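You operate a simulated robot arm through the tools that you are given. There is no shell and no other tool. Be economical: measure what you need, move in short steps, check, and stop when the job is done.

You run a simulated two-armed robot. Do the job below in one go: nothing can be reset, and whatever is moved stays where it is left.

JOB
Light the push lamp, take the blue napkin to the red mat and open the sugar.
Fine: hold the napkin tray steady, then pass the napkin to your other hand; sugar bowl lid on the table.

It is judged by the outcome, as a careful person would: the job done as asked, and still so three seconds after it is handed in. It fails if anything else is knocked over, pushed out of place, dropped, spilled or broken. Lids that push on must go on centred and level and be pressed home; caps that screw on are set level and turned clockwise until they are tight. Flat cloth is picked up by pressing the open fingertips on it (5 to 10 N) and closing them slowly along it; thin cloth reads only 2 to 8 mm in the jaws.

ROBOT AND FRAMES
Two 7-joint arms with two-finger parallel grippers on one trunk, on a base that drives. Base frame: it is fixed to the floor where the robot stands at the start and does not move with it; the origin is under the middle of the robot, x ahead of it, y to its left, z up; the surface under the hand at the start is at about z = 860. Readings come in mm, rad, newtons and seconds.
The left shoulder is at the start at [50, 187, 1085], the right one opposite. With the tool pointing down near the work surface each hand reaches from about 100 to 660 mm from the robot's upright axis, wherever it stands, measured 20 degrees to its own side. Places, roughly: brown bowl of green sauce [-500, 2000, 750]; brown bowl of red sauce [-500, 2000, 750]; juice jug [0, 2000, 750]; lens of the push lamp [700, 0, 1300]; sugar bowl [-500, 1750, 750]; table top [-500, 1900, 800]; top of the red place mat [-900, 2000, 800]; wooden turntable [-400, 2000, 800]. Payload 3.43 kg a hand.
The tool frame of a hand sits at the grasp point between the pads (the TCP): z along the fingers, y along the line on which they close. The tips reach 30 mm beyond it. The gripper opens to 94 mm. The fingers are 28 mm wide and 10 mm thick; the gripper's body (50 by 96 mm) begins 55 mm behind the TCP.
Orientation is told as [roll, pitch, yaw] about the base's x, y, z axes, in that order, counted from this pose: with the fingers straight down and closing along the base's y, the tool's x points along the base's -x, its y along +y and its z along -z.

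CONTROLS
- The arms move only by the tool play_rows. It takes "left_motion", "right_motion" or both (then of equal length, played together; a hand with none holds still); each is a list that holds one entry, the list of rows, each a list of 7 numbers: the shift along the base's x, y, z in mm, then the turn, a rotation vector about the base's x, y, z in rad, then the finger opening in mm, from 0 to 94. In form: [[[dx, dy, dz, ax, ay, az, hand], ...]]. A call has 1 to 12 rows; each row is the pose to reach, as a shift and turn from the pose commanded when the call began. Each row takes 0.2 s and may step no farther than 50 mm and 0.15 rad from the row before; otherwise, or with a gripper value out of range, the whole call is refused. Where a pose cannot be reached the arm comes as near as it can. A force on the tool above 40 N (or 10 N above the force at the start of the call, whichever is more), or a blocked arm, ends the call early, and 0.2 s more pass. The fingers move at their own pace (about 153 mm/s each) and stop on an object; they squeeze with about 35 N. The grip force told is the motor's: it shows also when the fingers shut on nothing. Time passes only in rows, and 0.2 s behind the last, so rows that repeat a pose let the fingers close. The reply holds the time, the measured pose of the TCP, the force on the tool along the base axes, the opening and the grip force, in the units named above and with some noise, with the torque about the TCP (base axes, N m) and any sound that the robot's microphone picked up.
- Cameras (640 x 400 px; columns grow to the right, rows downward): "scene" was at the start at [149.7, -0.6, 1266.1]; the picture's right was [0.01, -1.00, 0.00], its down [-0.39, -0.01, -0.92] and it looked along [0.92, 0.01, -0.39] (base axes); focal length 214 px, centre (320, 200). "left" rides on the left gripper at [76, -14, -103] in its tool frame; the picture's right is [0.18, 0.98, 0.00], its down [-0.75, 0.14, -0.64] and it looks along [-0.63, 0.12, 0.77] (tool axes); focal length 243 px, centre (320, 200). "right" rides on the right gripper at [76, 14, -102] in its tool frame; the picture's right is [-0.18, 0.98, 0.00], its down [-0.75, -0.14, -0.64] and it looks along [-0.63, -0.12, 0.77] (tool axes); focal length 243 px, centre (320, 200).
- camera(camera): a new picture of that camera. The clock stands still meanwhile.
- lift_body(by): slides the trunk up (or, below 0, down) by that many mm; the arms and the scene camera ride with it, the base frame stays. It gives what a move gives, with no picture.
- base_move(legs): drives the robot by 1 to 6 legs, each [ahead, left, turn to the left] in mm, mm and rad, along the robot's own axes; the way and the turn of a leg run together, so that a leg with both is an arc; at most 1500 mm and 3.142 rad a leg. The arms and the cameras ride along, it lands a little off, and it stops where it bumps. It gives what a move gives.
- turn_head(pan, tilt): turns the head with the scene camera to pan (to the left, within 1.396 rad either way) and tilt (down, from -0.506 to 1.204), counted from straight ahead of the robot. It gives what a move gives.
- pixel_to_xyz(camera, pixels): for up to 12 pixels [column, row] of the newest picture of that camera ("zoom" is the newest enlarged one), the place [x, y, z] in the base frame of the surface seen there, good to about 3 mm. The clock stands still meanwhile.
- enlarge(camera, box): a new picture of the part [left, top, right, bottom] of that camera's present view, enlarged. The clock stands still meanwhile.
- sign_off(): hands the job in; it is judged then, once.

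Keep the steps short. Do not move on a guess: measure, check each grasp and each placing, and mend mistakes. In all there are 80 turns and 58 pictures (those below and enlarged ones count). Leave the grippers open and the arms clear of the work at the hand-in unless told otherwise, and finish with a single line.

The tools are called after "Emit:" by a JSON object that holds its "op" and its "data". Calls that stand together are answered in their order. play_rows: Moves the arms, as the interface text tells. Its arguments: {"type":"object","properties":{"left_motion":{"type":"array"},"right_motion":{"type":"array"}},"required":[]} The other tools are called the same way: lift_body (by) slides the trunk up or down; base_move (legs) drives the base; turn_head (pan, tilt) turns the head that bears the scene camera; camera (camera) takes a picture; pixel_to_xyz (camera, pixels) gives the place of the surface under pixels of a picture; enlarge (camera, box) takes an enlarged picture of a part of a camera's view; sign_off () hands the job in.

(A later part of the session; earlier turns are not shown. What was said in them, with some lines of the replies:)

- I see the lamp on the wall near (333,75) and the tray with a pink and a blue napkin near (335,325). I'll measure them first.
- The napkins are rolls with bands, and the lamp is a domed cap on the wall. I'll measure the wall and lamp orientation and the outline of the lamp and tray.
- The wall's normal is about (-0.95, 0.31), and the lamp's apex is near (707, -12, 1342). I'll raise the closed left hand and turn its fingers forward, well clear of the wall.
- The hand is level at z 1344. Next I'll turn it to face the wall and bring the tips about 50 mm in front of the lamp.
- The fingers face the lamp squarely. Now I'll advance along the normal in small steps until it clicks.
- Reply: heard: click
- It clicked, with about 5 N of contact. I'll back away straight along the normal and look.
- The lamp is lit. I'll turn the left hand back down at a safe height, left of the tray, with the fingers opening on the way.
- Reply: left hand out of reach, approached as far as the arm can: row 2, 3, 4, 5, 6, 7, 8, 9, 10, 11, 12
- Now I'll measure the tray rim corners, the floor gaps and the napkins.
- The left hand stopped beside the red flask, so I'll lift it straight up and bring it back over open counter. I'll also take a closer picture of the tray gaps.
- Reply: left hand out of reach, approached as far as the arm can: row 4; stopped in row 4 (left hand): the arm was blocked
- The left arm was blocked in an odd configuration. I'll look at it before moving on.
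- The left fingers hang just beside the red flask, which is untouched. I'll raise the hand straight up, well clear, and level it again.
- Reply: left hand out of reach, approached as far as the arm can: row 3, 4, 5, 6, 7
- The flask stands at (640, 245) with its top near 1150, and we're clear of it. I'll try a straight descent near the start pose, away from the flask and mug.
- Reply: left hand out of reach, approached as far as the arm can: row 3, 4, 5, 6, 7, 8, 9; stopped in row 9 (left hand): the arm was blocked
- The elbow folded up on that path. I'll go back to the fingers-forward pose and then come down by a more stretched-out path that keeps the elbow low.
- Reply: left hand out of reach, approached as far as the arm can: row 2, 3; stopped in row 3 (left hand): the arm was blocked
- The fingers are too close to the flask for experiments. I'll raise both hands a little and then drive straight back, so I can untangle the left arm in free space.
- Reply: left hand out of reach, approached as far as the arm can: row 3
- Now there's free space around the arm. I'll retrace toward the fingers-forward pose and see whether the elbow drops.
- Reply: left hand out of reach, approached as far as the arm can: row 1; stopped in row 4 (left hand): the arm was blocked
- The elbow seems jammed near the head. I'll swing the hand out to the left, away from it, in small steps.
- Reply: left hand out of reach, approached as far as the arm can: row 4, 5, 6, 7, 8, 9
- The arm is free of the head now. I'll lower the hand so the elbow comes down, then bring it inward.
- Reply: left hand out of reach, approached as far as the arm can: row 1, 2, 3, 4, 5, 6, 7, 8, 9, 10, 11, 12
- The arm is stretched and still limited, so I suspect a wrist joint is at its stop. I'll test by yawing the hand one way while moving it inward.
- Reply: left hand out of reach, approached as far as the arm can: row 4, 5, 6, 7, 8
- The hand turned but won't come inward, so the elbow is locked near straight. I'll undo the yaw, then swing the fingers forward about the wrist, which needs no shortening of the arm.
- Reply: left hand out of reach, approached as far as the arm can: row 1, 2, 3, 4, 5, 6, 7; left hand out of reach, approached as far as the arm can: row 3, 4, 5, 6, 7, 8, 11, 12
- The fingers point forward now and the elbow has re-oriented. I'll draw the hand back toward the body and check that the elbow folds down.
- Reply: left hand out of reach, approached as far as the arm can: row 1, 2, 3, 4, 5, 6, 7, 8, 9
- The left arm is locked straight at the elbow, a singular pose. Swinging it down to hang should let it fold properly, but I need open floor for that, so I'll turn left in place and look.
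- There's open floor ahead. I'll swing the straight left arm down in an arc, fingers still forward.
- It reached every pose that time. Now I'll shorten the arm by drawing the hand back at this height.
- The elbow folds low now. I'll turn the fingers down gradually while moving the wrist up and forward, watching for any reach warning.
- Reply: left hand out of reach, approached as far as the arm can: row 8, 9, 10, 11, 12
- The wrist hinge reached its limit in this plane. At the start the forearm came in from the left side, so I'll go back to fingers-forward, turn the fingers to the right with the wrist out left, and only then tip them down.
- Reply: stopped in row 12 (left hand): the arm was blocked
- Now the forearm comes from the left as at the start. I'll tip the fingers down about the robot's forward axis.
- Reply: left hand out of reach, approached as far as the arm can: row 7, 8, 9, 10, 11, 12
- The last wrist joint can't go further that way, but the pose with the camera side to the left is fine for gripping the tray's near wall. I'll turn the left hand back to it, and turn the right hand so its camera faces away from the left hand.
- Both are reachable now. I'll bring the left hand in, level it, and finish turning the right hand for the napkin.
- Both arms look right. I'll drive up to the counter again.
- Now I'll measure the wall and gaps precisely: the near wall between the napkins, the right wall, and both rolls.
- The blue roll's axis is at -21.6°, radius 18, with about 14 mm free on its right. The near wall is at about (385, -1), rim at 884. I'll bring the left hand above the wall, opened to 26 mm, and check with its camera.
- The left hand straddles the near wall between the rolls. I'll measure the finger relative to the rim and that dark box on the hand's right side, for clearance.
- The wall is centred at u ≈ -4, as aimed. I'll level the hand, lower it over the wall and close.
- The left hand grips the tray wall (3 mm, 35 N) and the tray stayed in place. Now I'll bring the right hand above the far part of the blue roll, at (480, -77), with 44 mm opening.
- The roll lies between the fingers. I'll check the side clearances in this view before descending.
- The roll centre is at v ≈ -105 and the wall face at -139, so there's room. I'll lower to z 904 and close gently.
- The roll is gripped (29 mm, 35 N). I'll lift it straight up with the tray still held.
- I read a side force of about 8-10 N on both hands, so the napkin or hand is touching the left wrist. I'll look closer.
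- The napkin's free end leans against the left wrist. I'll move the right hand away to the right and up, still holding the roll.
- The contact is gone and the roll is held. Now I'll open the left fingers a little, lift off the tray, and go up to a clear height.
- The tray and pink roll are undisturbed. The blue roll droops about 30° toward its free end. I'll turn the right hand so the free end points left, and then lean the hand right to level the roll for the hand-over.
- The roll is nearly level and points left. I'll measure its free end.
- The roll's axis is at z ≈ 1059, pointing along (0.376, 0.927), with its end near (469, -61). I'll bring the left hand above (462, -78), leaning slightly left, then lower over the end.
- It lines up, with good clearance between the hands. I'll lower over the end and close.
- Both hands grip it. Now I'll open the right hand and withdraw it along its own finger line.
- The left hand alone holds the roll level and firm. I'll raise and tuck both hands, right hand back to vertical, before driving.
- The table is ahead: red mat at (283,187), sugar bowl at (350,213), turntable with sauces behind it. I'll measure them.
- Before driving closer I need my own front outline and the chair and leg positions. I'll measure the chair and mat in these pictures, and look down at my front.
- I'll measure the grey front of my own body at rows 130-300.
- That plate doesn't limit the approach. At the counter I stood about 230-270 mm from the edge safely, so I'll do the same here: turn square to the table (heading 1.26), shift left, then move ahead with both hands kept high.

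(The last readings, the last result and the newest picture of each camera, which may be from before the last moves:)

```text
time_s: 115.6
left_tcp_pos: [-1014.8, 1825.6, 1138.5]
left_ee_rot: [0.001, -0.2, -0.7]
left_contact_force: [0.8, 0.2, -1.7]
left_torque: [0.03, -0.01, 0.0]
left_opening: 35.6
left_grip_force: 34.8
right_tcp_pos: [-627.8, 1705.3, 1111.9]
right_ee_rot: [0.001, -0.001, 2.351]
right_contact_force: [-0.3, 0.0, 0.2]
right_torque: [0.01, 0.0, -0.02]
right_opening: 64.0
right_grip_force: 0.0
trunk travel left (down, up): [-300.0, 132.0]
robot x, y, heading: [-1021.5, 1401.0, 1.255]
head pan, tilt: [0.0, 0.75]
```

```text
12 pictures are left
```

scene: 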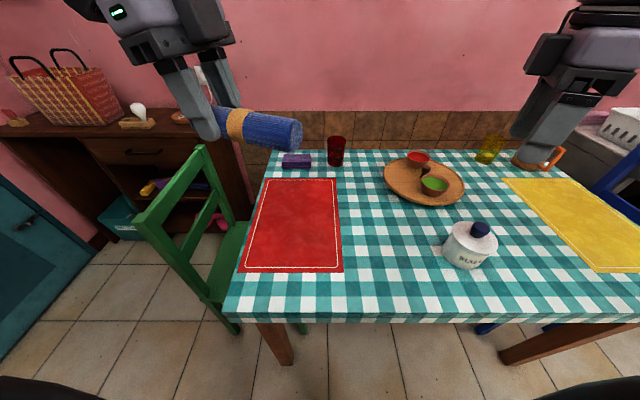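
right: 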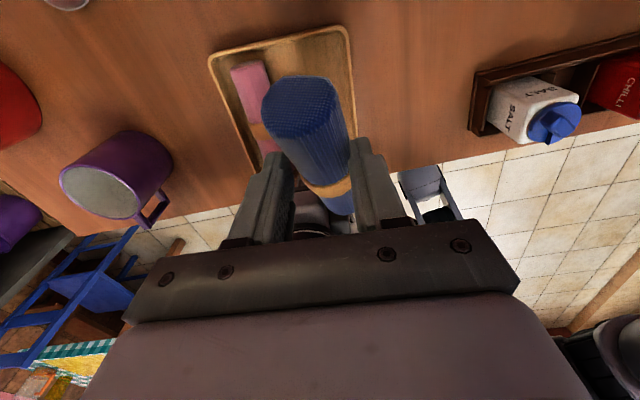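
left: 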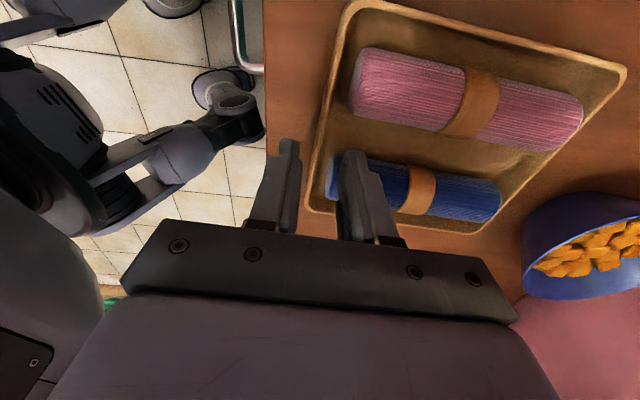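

I have a clear view. I'll measure the mat corners, the green chair's back (near the left arm's path), and the sugar lid.

Emit:
{"op": "pixel_to_xyz", "data": {"camera": "scene", "pixels": [[262, 180], [336, 180], [341, 269], [243, 270], [292, 225], [202, 152], [143, 218], [480, 230], [470, 243], [455, 240], [488, 245], [260, 310]]}}

Emit:
{"op": "pixel_to_xyz", "data": {"camera": "scene", "pixels": [[215, 108], [235, 108], [268, 118], [297, 130], [268, 132], [230, 128], [296, 160], [337, 150], [407, 170], [437, 185]]}}

```text
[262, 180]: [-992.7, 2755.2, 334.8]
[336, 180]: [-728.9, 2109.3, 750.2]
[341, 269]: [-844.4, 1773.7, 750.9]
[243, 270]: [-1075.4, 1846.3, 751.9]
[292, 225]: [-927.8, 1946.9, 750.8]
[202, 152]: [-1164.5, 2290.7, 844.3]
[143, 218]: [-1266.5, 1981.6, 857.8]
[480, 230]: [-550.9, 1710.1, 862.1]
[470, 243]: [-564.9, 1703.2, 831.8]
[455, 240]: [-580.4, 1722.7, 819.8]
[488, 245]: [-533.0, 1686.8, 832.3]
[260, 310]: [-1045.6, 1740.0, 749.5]
```

```text
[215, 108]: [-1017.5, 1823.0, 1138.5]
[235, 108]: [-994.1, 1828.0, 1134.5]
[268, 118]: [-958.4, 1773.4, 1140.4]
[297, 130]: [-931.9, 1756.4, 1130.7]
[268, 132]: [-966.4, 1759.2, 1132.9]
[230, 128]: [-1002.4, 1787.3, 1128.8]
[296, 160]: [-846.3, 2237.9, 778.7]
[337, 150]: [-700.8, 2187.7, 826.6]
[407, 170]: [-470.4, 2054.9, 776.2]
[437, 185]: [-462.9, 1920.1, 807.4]
```

The mat is centred at (-902, 1978) and lies within reach. I'll lower the trunk 100 mm for comfortable reach, then bring the roll over the mat, aligning it with the mat.

Emit:
{"op": "lift_body", "data": {"by": -100}}

Emit:
{"op": "play_rows", "data": {"left_motion": [[[6, 17, 0, 0, 0, 0.04, 10], [13, 34, 0, 0, 0, 0.08, 10], [20, 55, -10, 0, 0, 0.12, 10], [27, 75, -20, 0, 0, 0.16, 10], [34, 95, -35, 0, 0, 0.2, 10], [41, 115, -55, 0, 0, 0.24, 10], [48, 135, -75, 0, 0, 0.28, 10], [56, 152, -100, 0, 0, 0.32, 10], [64, 168, -130, 0, 0, 0.386, 10], [64, 168, -160, 0, 0, 0.386, 10], [64, 168, -180, 0, 0, 0.386, 10], [64, 168, -190, 0, 0, 0.386, 10]]]}}

Emit:
{"op": "camera", "data": {"camera": "scene"}}

```text
time_s: 117.0
left_tcp_pos: [-1015.3, 1824.8, 1039.0]
left_ee_rot: [0.001, -0.203, -0.699]
left_contact_force: [0.3, -0.2, -0.4]
left_torque: [-0.02, -0.01, 0.03]
left_opening: 35.7
left_grip_force: 34.5
right_tcp_pos: [-625.9, 1704.0, 1011.5]
right_ee_rot: [-0.002, -0.001, 2.35]
right_contact_force: [0.3, -0.2, -0.6]
right_torque: [-0.02, -0.02, 0.01]
right_opening: 63.7
right_grip_force: 0.2
trunk travel left (down, up): [-200.0, 232.0]
robot x, y, heading: [-1022.9, 1400.2, 1.259]
head pan, tilt: [0.0, 0.75]
```

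```text
time_s: 119.6
left_tcp_pos: [-951.0, 1993.2, 851.2]
left_ee_rot: [0.001, -0.198, -0.315]
left_contact_force: [0.6, -0.5, -1.2]
left_torque: [0.02, 0.04, -0.01]
left_opening: 35.7
left_grip_force: 35.1
right_tcp_pos: [-627.0, 1703.5, 1012.0]
right_ee_rot: [-0.002, 0.001, 2.35]
right_contact_force: [-0.7, 1.1, -0.6]
right_torque: [-0.02, 0.0, -0.02]
right_opening: 64.1
right_grip_force: 0.1
trunk travel left (down, up): [-200.0, 232.0]
robot x, y, heading: [-1020.6, 1403.5, 1.255]
head pan, tilt: [0.0, 0.75]
```

```text
11 pictures are left
```

scene: 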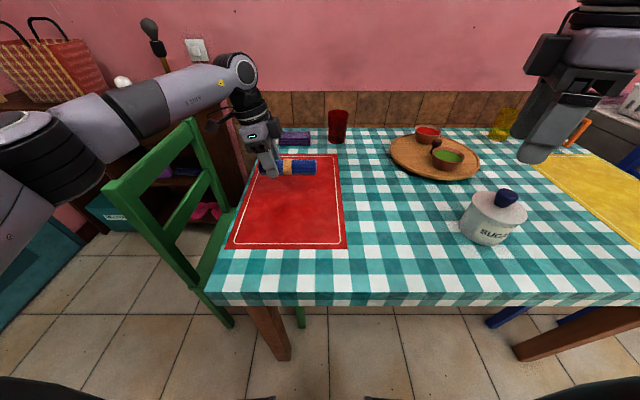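

The roll hangs over the mat. Before lowering the last 60 mm I'll check the forearm's clearance above the green chair back, and the roll's tilt.

Emit:
{"op": "pixel_to_xyz", "data": {"camera": "scene", "pixels": [[205, 105], [150, 130], [100, 150], [55, 170], [190, 122], [108, 183], [283, 163], [298, 165], [312, 166], [298, 173], [312, 174]]}}

```text
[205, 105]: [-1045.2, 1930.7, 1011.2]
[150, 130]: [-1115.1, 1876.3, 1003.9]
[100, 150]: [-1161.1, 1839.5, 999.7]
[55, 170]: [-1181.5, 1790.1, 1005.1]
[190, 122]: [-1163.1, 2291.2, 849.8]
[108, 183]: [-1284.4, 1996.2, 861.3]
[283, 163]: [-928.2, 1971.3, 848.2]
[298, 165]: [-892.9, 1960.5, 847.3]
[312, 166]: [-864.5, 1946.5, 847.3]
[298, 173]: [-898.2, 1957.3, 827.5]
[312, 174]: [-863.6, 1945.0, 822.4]
```

Clearance is ample and the roll is level, its bottom at about z 814. I'll lower it gently onto the mat.

Emit:
{"op": "play_rows", "data": {"left_motion": [[[0, 0, -20, 0, 0, 0, 10], [0, 0, -40, 0, 0, 0, 10], [0, 0, -54, 0, 0, 0, 10], [0, 0, -58, 0, 0, 0, 10], [0, 0, -61, 0, 0, 0, 10], [0, 0, -63, 0, 0, 0, 10], [0, 0, -63, 0, 0, 0, 10]]]}}

Emit:
{"op": "enlarge", "data": {"camera": "scene", "box": [200, 120, 360, 220]}}

```text
time_s: 121.2
left_tcp_pos: [-951.5, 1994.4, 784.4]
left_ee_rot: [-0.001, -0.201, -0.315]
left_contact_force: [0.7, 0.6, -0.8]
left_torque: [0.04, 0.07, 0.0]
left_opening: 35.9
left_grip_force: 35.5
right_tcp_pos: [-626.4, 1705.2, 1011.4]
right_ee_rot: [0.001, 0.0, 2.35]
right_contact_force: [0.0, 1.1, -0.2]
right_torque: [0.0, -0.02, 0.03]
right_opening: 64.0
right_grip_force: 0.1
trunk travel left (down, up): [-200.0, 232.0]
robot x, y, heading: [-1021.9, 1403.5, 1.251]
head pan, tilt: [0.0, 0.75]
```

```text
4.00 times, centred on (280, 170) of scene
```

zoom: 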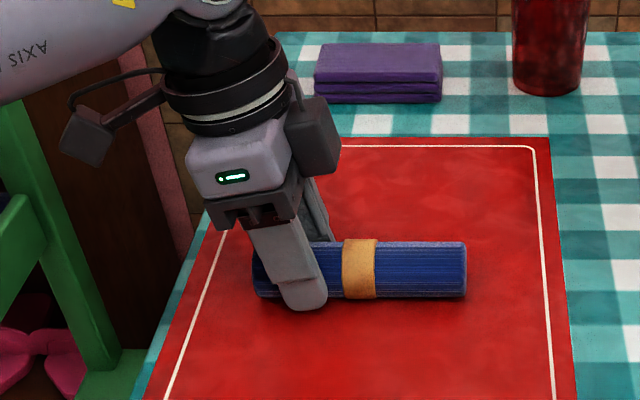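

It's within a few millimetres of the mat. I'll lower 3 mm more and open slowly, then rise straight along the fingers.

Emit:
{"op": "play_rows", "data": {"left_motion": [[[0, 0, -1.5, 0, 0, 0, 10], [0, 0, -3, 0, 0, 0, 10], [0, 0, -3, 0, 0, 0, 38], [0, 0, -3, 0, 0, 0, 44], [0, 0, -2, 0, 0, 0, 56], [-1, 0, 10, 0, 0, 0, 60], [-4, 1, 30, 0, 0, 0, 60], [-10, 3, 65, 0, 0, 0, 60], [-20, 0, 110, 0, 0, 0, 60], [-30, -20, 150, 0, 0, 0, 60], [-40, -50, 185, 0, 0, 0, 60], [-45, -90, 205, 0, 0, 0, 60]]]}}

Emit:
{"op": "enlarge", "data": {"camera": "scene", "box": [200, 100, 560, 300]}}

```text
time_s: 123.8
left_tcp_pos: [-996.6, 1901.8, 990.6]
left_ee_rot: [0.0, -0.2, -0.313]
left_contact_force: [-0.1, -0.5, 0.0]
left_torque: [0.02, 0.01, 0.0]
left_opening: 59.9
left_grip_force: 0.0
right_tcp_pos: [-626.3, 1704.0, 1011.2]
right_ee_rot: [0.001, 0.001, 2.35]
right_contact_force: [0.3, -0.3, 0.3]
right_torque: [-0.03, 0.03, 0.04]
right_opening: 64.0
right_grip_force: 0.2
trunk travel left (down, up): [-200.0, 232.0]
robot x, y, heading: [-1019.0, 1403.2, 1.259]
head pan, tilt: [0.0, 0.75]
```

```text
1.78 times, centred on (380, 200) of scene
```

zoom: 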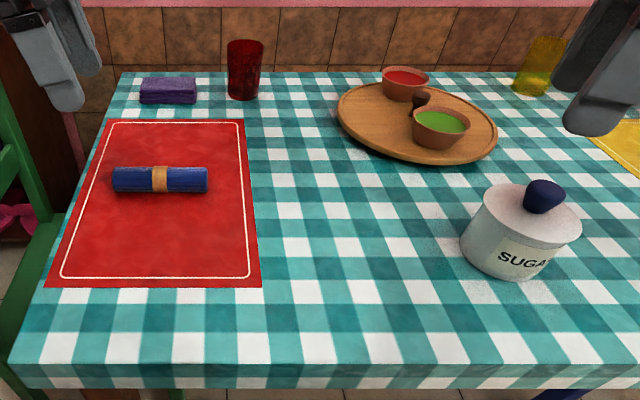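

The napkin lies on the red mat. Next is the sugar bowl: I'll measure the knob, lid and bowl.

Emit:
{"op": "pixel_to_xyz", "data": {"camera": "zoom", "pixels": [[545, 184], [533, 195], [560, 195], [545, 205], [500, 215], [575, 220], [530, 188], [530, 235], [520, 270], [465, 240], [400, 270], [540, 212]]}}

```text
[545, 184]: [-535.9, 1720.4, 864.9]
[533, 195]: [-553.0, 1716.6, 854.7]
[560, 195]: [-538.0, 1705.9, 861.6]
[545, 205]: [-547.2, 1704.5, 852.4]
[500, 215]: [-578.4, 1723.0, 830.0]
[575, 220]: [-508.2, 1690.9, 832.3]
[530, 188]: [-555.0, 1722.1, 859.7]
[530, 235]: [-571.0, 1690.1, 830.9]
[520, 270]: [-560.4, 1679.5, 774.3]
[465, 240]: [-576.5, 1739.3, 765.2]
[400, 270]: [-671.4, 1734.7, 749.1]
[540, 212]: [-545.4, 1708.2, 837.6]
```

The knob is centred near (-541, 1717), its top at 865, with the lid surface at 832. I'll bring the right hand above it and check with its camera.

Emit:
{"op": "play_rows", "data": {"right_motion": [[[20, 3, -20, 0, 0, 0, 64], [45, 7, -40, 0, 0, 0, 64], [70, 10, -65, 0, 0, 0, 64], [85, 13, -90, 0, 0, 0, 64], [85, 13, -108, 0, 0, 0, 64], [85, 13, -108, 0, 0, 0, 64]]]}}

Emit:
{"op": "camera", "data": {"camera": "right"}}

```text
time_s: 125.2
left_tcp_pos: [-995.8, 1902.3, 988.6]
left_ee_rot: [-0.001, -0.202, -0.312]
left_contact_force: [0.0, -0.5, 0.7]
left_torque: [-0.01, 0.03, 0.01]
left_opening: 59.8
left_grip_force: 0.1
right_tcp_pos: [-542.3, 1718.3, 900.8]
right_ee_rot: [0.0, 0.0, 2.351]
right_contact_force: [0.7, 0.4, -0.6]
right_torque: [-0.01, 0.0, 0.0]
right_opening: 64.2
right_grip_force: 0.1
trunk travel left (down, up): [-200.0, 232.0]
robot x, y, heading: [-1022.5, 1402.5, 1.252]
head pan, tilt: [0.0, 0.75]
```

```text
8 pictures are left
```

right: 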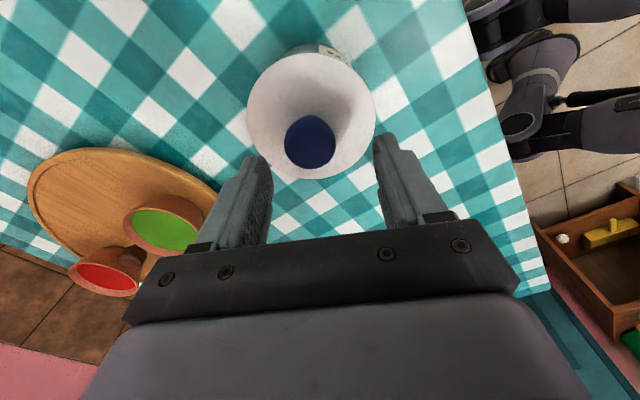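

I'll measure the knob and lid rim from this view.

Emit:
{"op": "pixel_to_xyz", "data": {"camera": "right", "pixels": [[309, 143], [288, 143], [332, 143], [309, 120], [309, 163], [250, 115], [372, 115], [311, 56], [311, 176]]}}

```text
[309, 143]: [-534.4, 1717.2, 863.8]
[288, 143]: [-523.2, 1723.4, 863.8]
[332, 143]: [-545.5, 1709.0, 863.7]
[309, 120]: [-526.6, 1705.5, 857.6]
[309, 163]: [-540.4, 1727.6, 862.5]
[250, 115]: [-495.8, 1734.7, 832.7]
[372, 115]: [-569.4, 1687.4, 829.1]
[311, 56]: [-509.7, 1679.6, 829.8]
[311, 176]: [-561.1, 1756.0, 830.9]
```

The knob centre is at (-535, 1717), about 26 mm across. I'll shift 8 mm, lower to tip height 838, and close.

Emit:
{"op": "play_rows", "data": {"right_motion": [[[4, -1, 0, 0, 0, 0, 64], [7.8, -1.3, -10, 0, 0, 0, 60], [7.8, -1.3, -22, 0, 0, 0, 60], [7.8, -1.3, -32, 0, 0, 0, 60], [7.8, -1.3, -32, 0, 0, 0, 40], [7.8, -1.3, -32, 0, 0, 0, 28], [7.8, -1.3, -32, 0, 0, 0, 10], [7.8, -1.3, -32, 0, 0, 0, 10]]]}}

```text
time_s: 127.0
left_tcp_pos: [-995.3, 1903.1, 988.8]
left_ee_rot: [0.0, -0.202, -0.316]
left_contact_force: [0.1, 0.0, -0.7]
left_torque: [-0.02, 0.04, -0.01]
left_opening: 59.8
left_grip_force: 0.1
right_tcp_pos: [-532.3, 1716.5, 870.3]
right_ee_rot: [0.0, 0.0, 2.351]
right_contact_force: [-0.3, -0.4, -0.8]
right_torque: [0.02, 0.01, 0.02]
right_opening: 32.3
right_grip_force: 34.6
trunk travel left (down, up): [-200.0, 232.0]
robot x, y, heading: [-1021.6, 1401.8, 1.253]
head pan, tilt: [0.0, 0.75]
heard: snap
```

The knob is gripped (32 mm, 35 N). I heard a snap, so I'll lift slowly and watch the forces.

Emit:
{"op": "play_rows", "data": {"right_motion": [[[0, 0, 2, 0, 0, 0, 10], [0, 0, 5, 0, 0, 0, 10], [0, 0, 9, 0, 0, 0, 10], [0, 0, 14, 0, 0, 0, 10]]]}}

Emit:
{"op": "enlarge", "data": {"camera": "scene", "box": [400, 120, 600, 260]}}

```text
time_s: 128.0
left_tcp_pos: [-996.1, 1903.0, 989.0]
left_ee_rot: [0.001, -0.202, -0.314]
left_contact_force: [-0.5, -0.4, -0.3]
left_torque: [0.04, -0.01, -0.03]
left_opening: 59.9
left_grip_force: 0.1
right_tcp_pos: [-534.1, 1716.1, 885.7]
right_ee_rot: [0.0, 0.002, 2.348]
right_contact_force: [0.2, 0.4, -0.1]
right_torque: [-0.01, 0.0, 0.0]
right_opening: 32.6
right_grip_force: 35.1
trunk travel left (down, up): [-200.0, 232.0]
robot x, y, heading: [-1016.5, 1398.6, 1.255]
head pan, tilt: [0.0, 0.75]
```

```text
2.86 times, centred on (500, 190) of scene
```

zoom: 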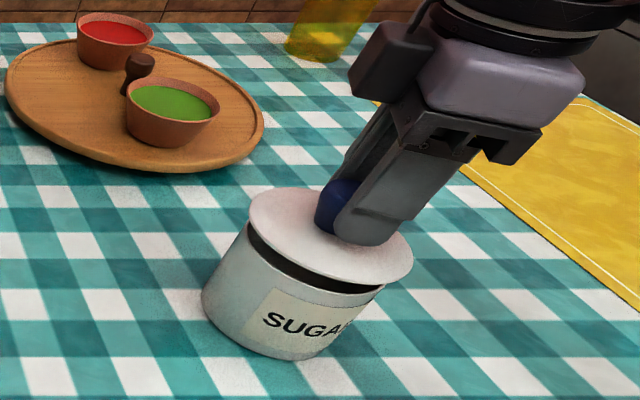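

The lid is off and level. I'll raise it clear, carry it left to open cloth at about (-680, 1725), and start lowering.

Emit:
{"op": "play_rows", "data": {"right_motion": [[[0, 0, 25, 0, 0, 0, 10], [0, 0, 55, 0, 0, 0, 10], [-30, 2, 65, 0, 0, 0, 10], [-65, 4, 65, 0, 0, 0, 10], [-105, 6, 60, 0, 0, 0, 10], [-146, 9, 40, 0, 0, 0, 10], [-146, 9, 5, 0, 0, 0, 10], [-146, 9, -25, 0, 0, 0, 10], [-146, 9, -45, 0, 0, 0, 10], [-146, 9, -45, 0, 0, 0, 10]]]}}

Emit:
{"op": "enlarge", "data": {"camera": "scene", "box": [320, 120, 560, 300]}}

```text
time_s: 130.2
left_tcp_pos: [-996.0, 1903.4, 988.8]
left_ee_rot: [0.0, -0.201, -0.314]
left_contact_force: [0.5, -0.7, -0.1]
left_torque: [0.02, -0.03, 0.01]
left_opening: 60.1
left_grip_force: 0.0
right_tcp_pos: [-684.5, 1724.3, 841.1]
right_ee_rot: [-0.001, 0.001, 2.353]
right_contact_force: [0.0, -0.6, 0.0]
right_torque: [-0.02, 0.0, -0.01]
right_opening: 32.3
right_grip_force: 34.1
trunk travel left (down, up): [-200.0, 232.0]
robot x, y, heading: [-1022.4, 1402.9, 1.253]
head pan, tilt: [0.0, 0.75]
```

```text
2.22 times, centred on (440, 210) of scene
```

zoom: 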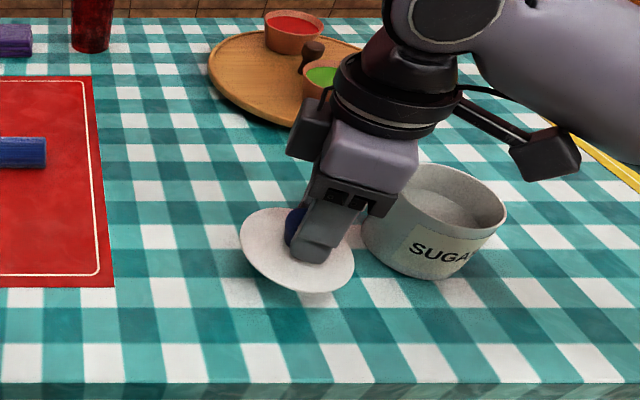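

The lid is clear of the bowl. I'll lower it in fine steps, reading the force.

Emit:
{"op": "play_rows", "data": {"right_motion": [[[0, 0, -10, 0, 0, 0, 10], [0, 0, -18, 0, 0, 0, 10], [0, 0, -22, 0, 0, 0, 10], [0, 0, -25, 0, 0, 0, 10], [0, 0, -27, 0, 0, 0, 10]]]}}

Emit:
{"op": "enlarge", "data": {"camera": "scene", "box": [380, 190, 480, 260]}}

```text
time_s: 131.4
left_tcp_pos: [-996.1, 1902.9, 989.0]
left_ee_rot: [0.0, -0.201, -0.312]
left_contact_force: [0.1, -0.6, 0.4]
left_torque: [-0.03, -0.01, 0.02]
left_opening: 59.9
left_grip_force: 0.0
right_tcp_pos: [-679.5, 1725.0, 814.2]
right_ee_rot: [0.002, -0.001, 2.35]
right_contact_force: [0.7, 0.2, -0.8]
right_torque: [0.03, -0.02, 0.0]
right_opening: 32.6
right_grip_force: 35.0
trunk travel left (down, up): [-200.0, 232.0]
robot x, y, heading: [-1019.8, 1403.8, 1.251]
head pan, tilt: [0.0, 0.75]
```

```text
5.71 times, centred on (430, 225) of scene
```

zoom: 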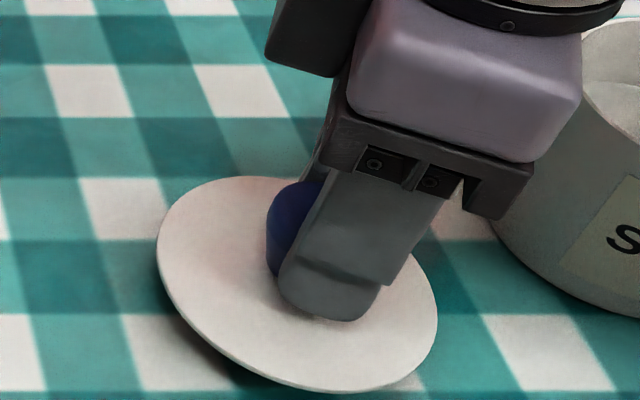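

The lid is still some 15-20 mm above the cloth. I'll continue in small steps.

Emit:
{"op": "play_rows", "data": {"right_motion": [[[0, 0, -3, 0, 0, 0, 10], [0, 0, -6, 0, 0, 0, 10], [0, 0, -8, 0, 0, 0, 10], [0, 0, -10, 0, 0, 0, 10], [0, 0, -12, 0, 0, 0, 10]]]}}

```text
time_s: 132.6
left_tcp_pos: [-997.4, 1901.2, 990.8]
left_ee_rot: [0.001, -0.202, -0.314]
left_contact_force: [-0.8, -0.3, -0.2]
left_torque: [-0.01, 0.01, 0.0]
left_opening: 60.0
left_grip_force: 0.0
right_tcp_pos: [-680.2, 1725.1, 805.2]
right_ee_rot: [-0.003, -0.004, 2.35]
right_contact_force: [-1.3, -4.2, 20.8]
right_torque: [-0.29, -0.07, 0.05]
right_opening: 32.7
right_grip_force: 35.1
trunk travel left (down, up): [-200.0, 232.0]
robot x, y, heading: [-1016.5, 1403.7, 1.258]
head pan, tilt: [0.0, 0.75]
```

The lid is on the table (21 N up). I'll ease off 2 mm, open, and rise straight up.

Emit:
{"op": "play_rows", "data": {"right_motion": [[[0, 0, 2, 0, 0, 0, 10], [0, 0, 3, 0, 0, 0, 34], [0, 0, 3, 0, 0, 0, 44], [0, 0, 3, 0, 0, 0, 60], [0, 0, 15, 0, 0, 0, 64], [0, 0, 40, 0, 0, 0, 64], [0, 0, 80, 0, 0, 0, 64], [0, 0, 125, 0, 0, 0, 64], [0, -30, 165, 0, 0, 0, 64], [0, -70, 195, 0, 0, 0, 64], [0, -110, 215, 0, 0, 0, 64]]], "left_motion": [[[0, 0, 0, 0, 0, 0, 60], [0, 0, 0, 0, 0, 0, 60], [0, 0, 0, 0, 0, 0, 60], [0, 0, 0, 0, 0, 0, 60], [0, 0, 10, 0, 0, 0, 60], [0, 0, 20, 0, 0, 0, 60], [0, 0, 30, 0, 0, 0, 60], [0, -10, 40, 0, 0, 0, 60], [0, -20, 45, 0, 0, 0, 60], [0, -30, 50, 0, 0, 0, 60], [0, -40, 50, 0, 0, 0, 60]]]}}

Emit:
{"op": "camera", "data": {"camera": "scene"}}

```text
time_s: 135.0
left_tcp_pos: [-997.8, 1863.1, 1042.1]
left_ee_rot: [0.001, -0.201, -0.314]
left_contact_force: [-0.4, 0.6, -0.7]
left_torque: [-0.01, 0.0, 0.01]
left_opening: 60.0
left_grip_force: 0.1
right_tcp_pos: [-680.3, 1614.4, 1020.1]
right_ee_rot: [0.002, -0.001, 2.35]
right_contact_force: [-0.5, 0.2, 0.6]
right_torque: [-0.02, 0.01, -0.04]
right_opening: 63.8
right_grip_force: 0.1
trunk travel left (down, up): [-200.0, 232.0]
robot x, y, heading: [-1021.5, 1406.1, 1.26]
head pan, tilt: [0.0, 0.75]
```

```text
4 pictures are left
```

scene: 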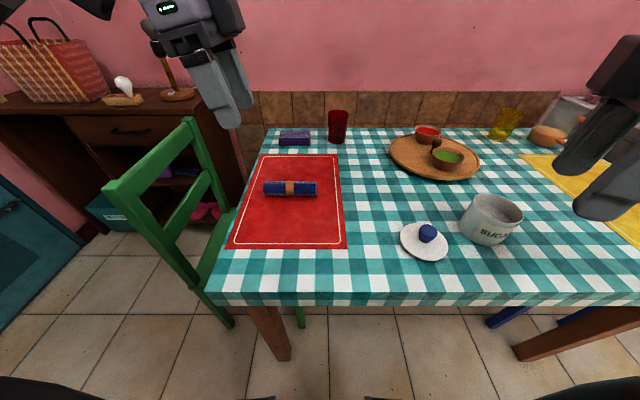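

The napkin lies on the red mat, the sugar bowl is open with its lid flat on the table, and everything else stands in place. The lamp was lit and both hands are open and clear, so I'll hand in.

Emit:
{"op": "sign_off", "data": {}}

```text
The job is handed in.
```

The lamp is lit, the blue napkin lies on the red mat (tray held, then passed from right to left hand), and the sugar bowl is open with its lid on the table.
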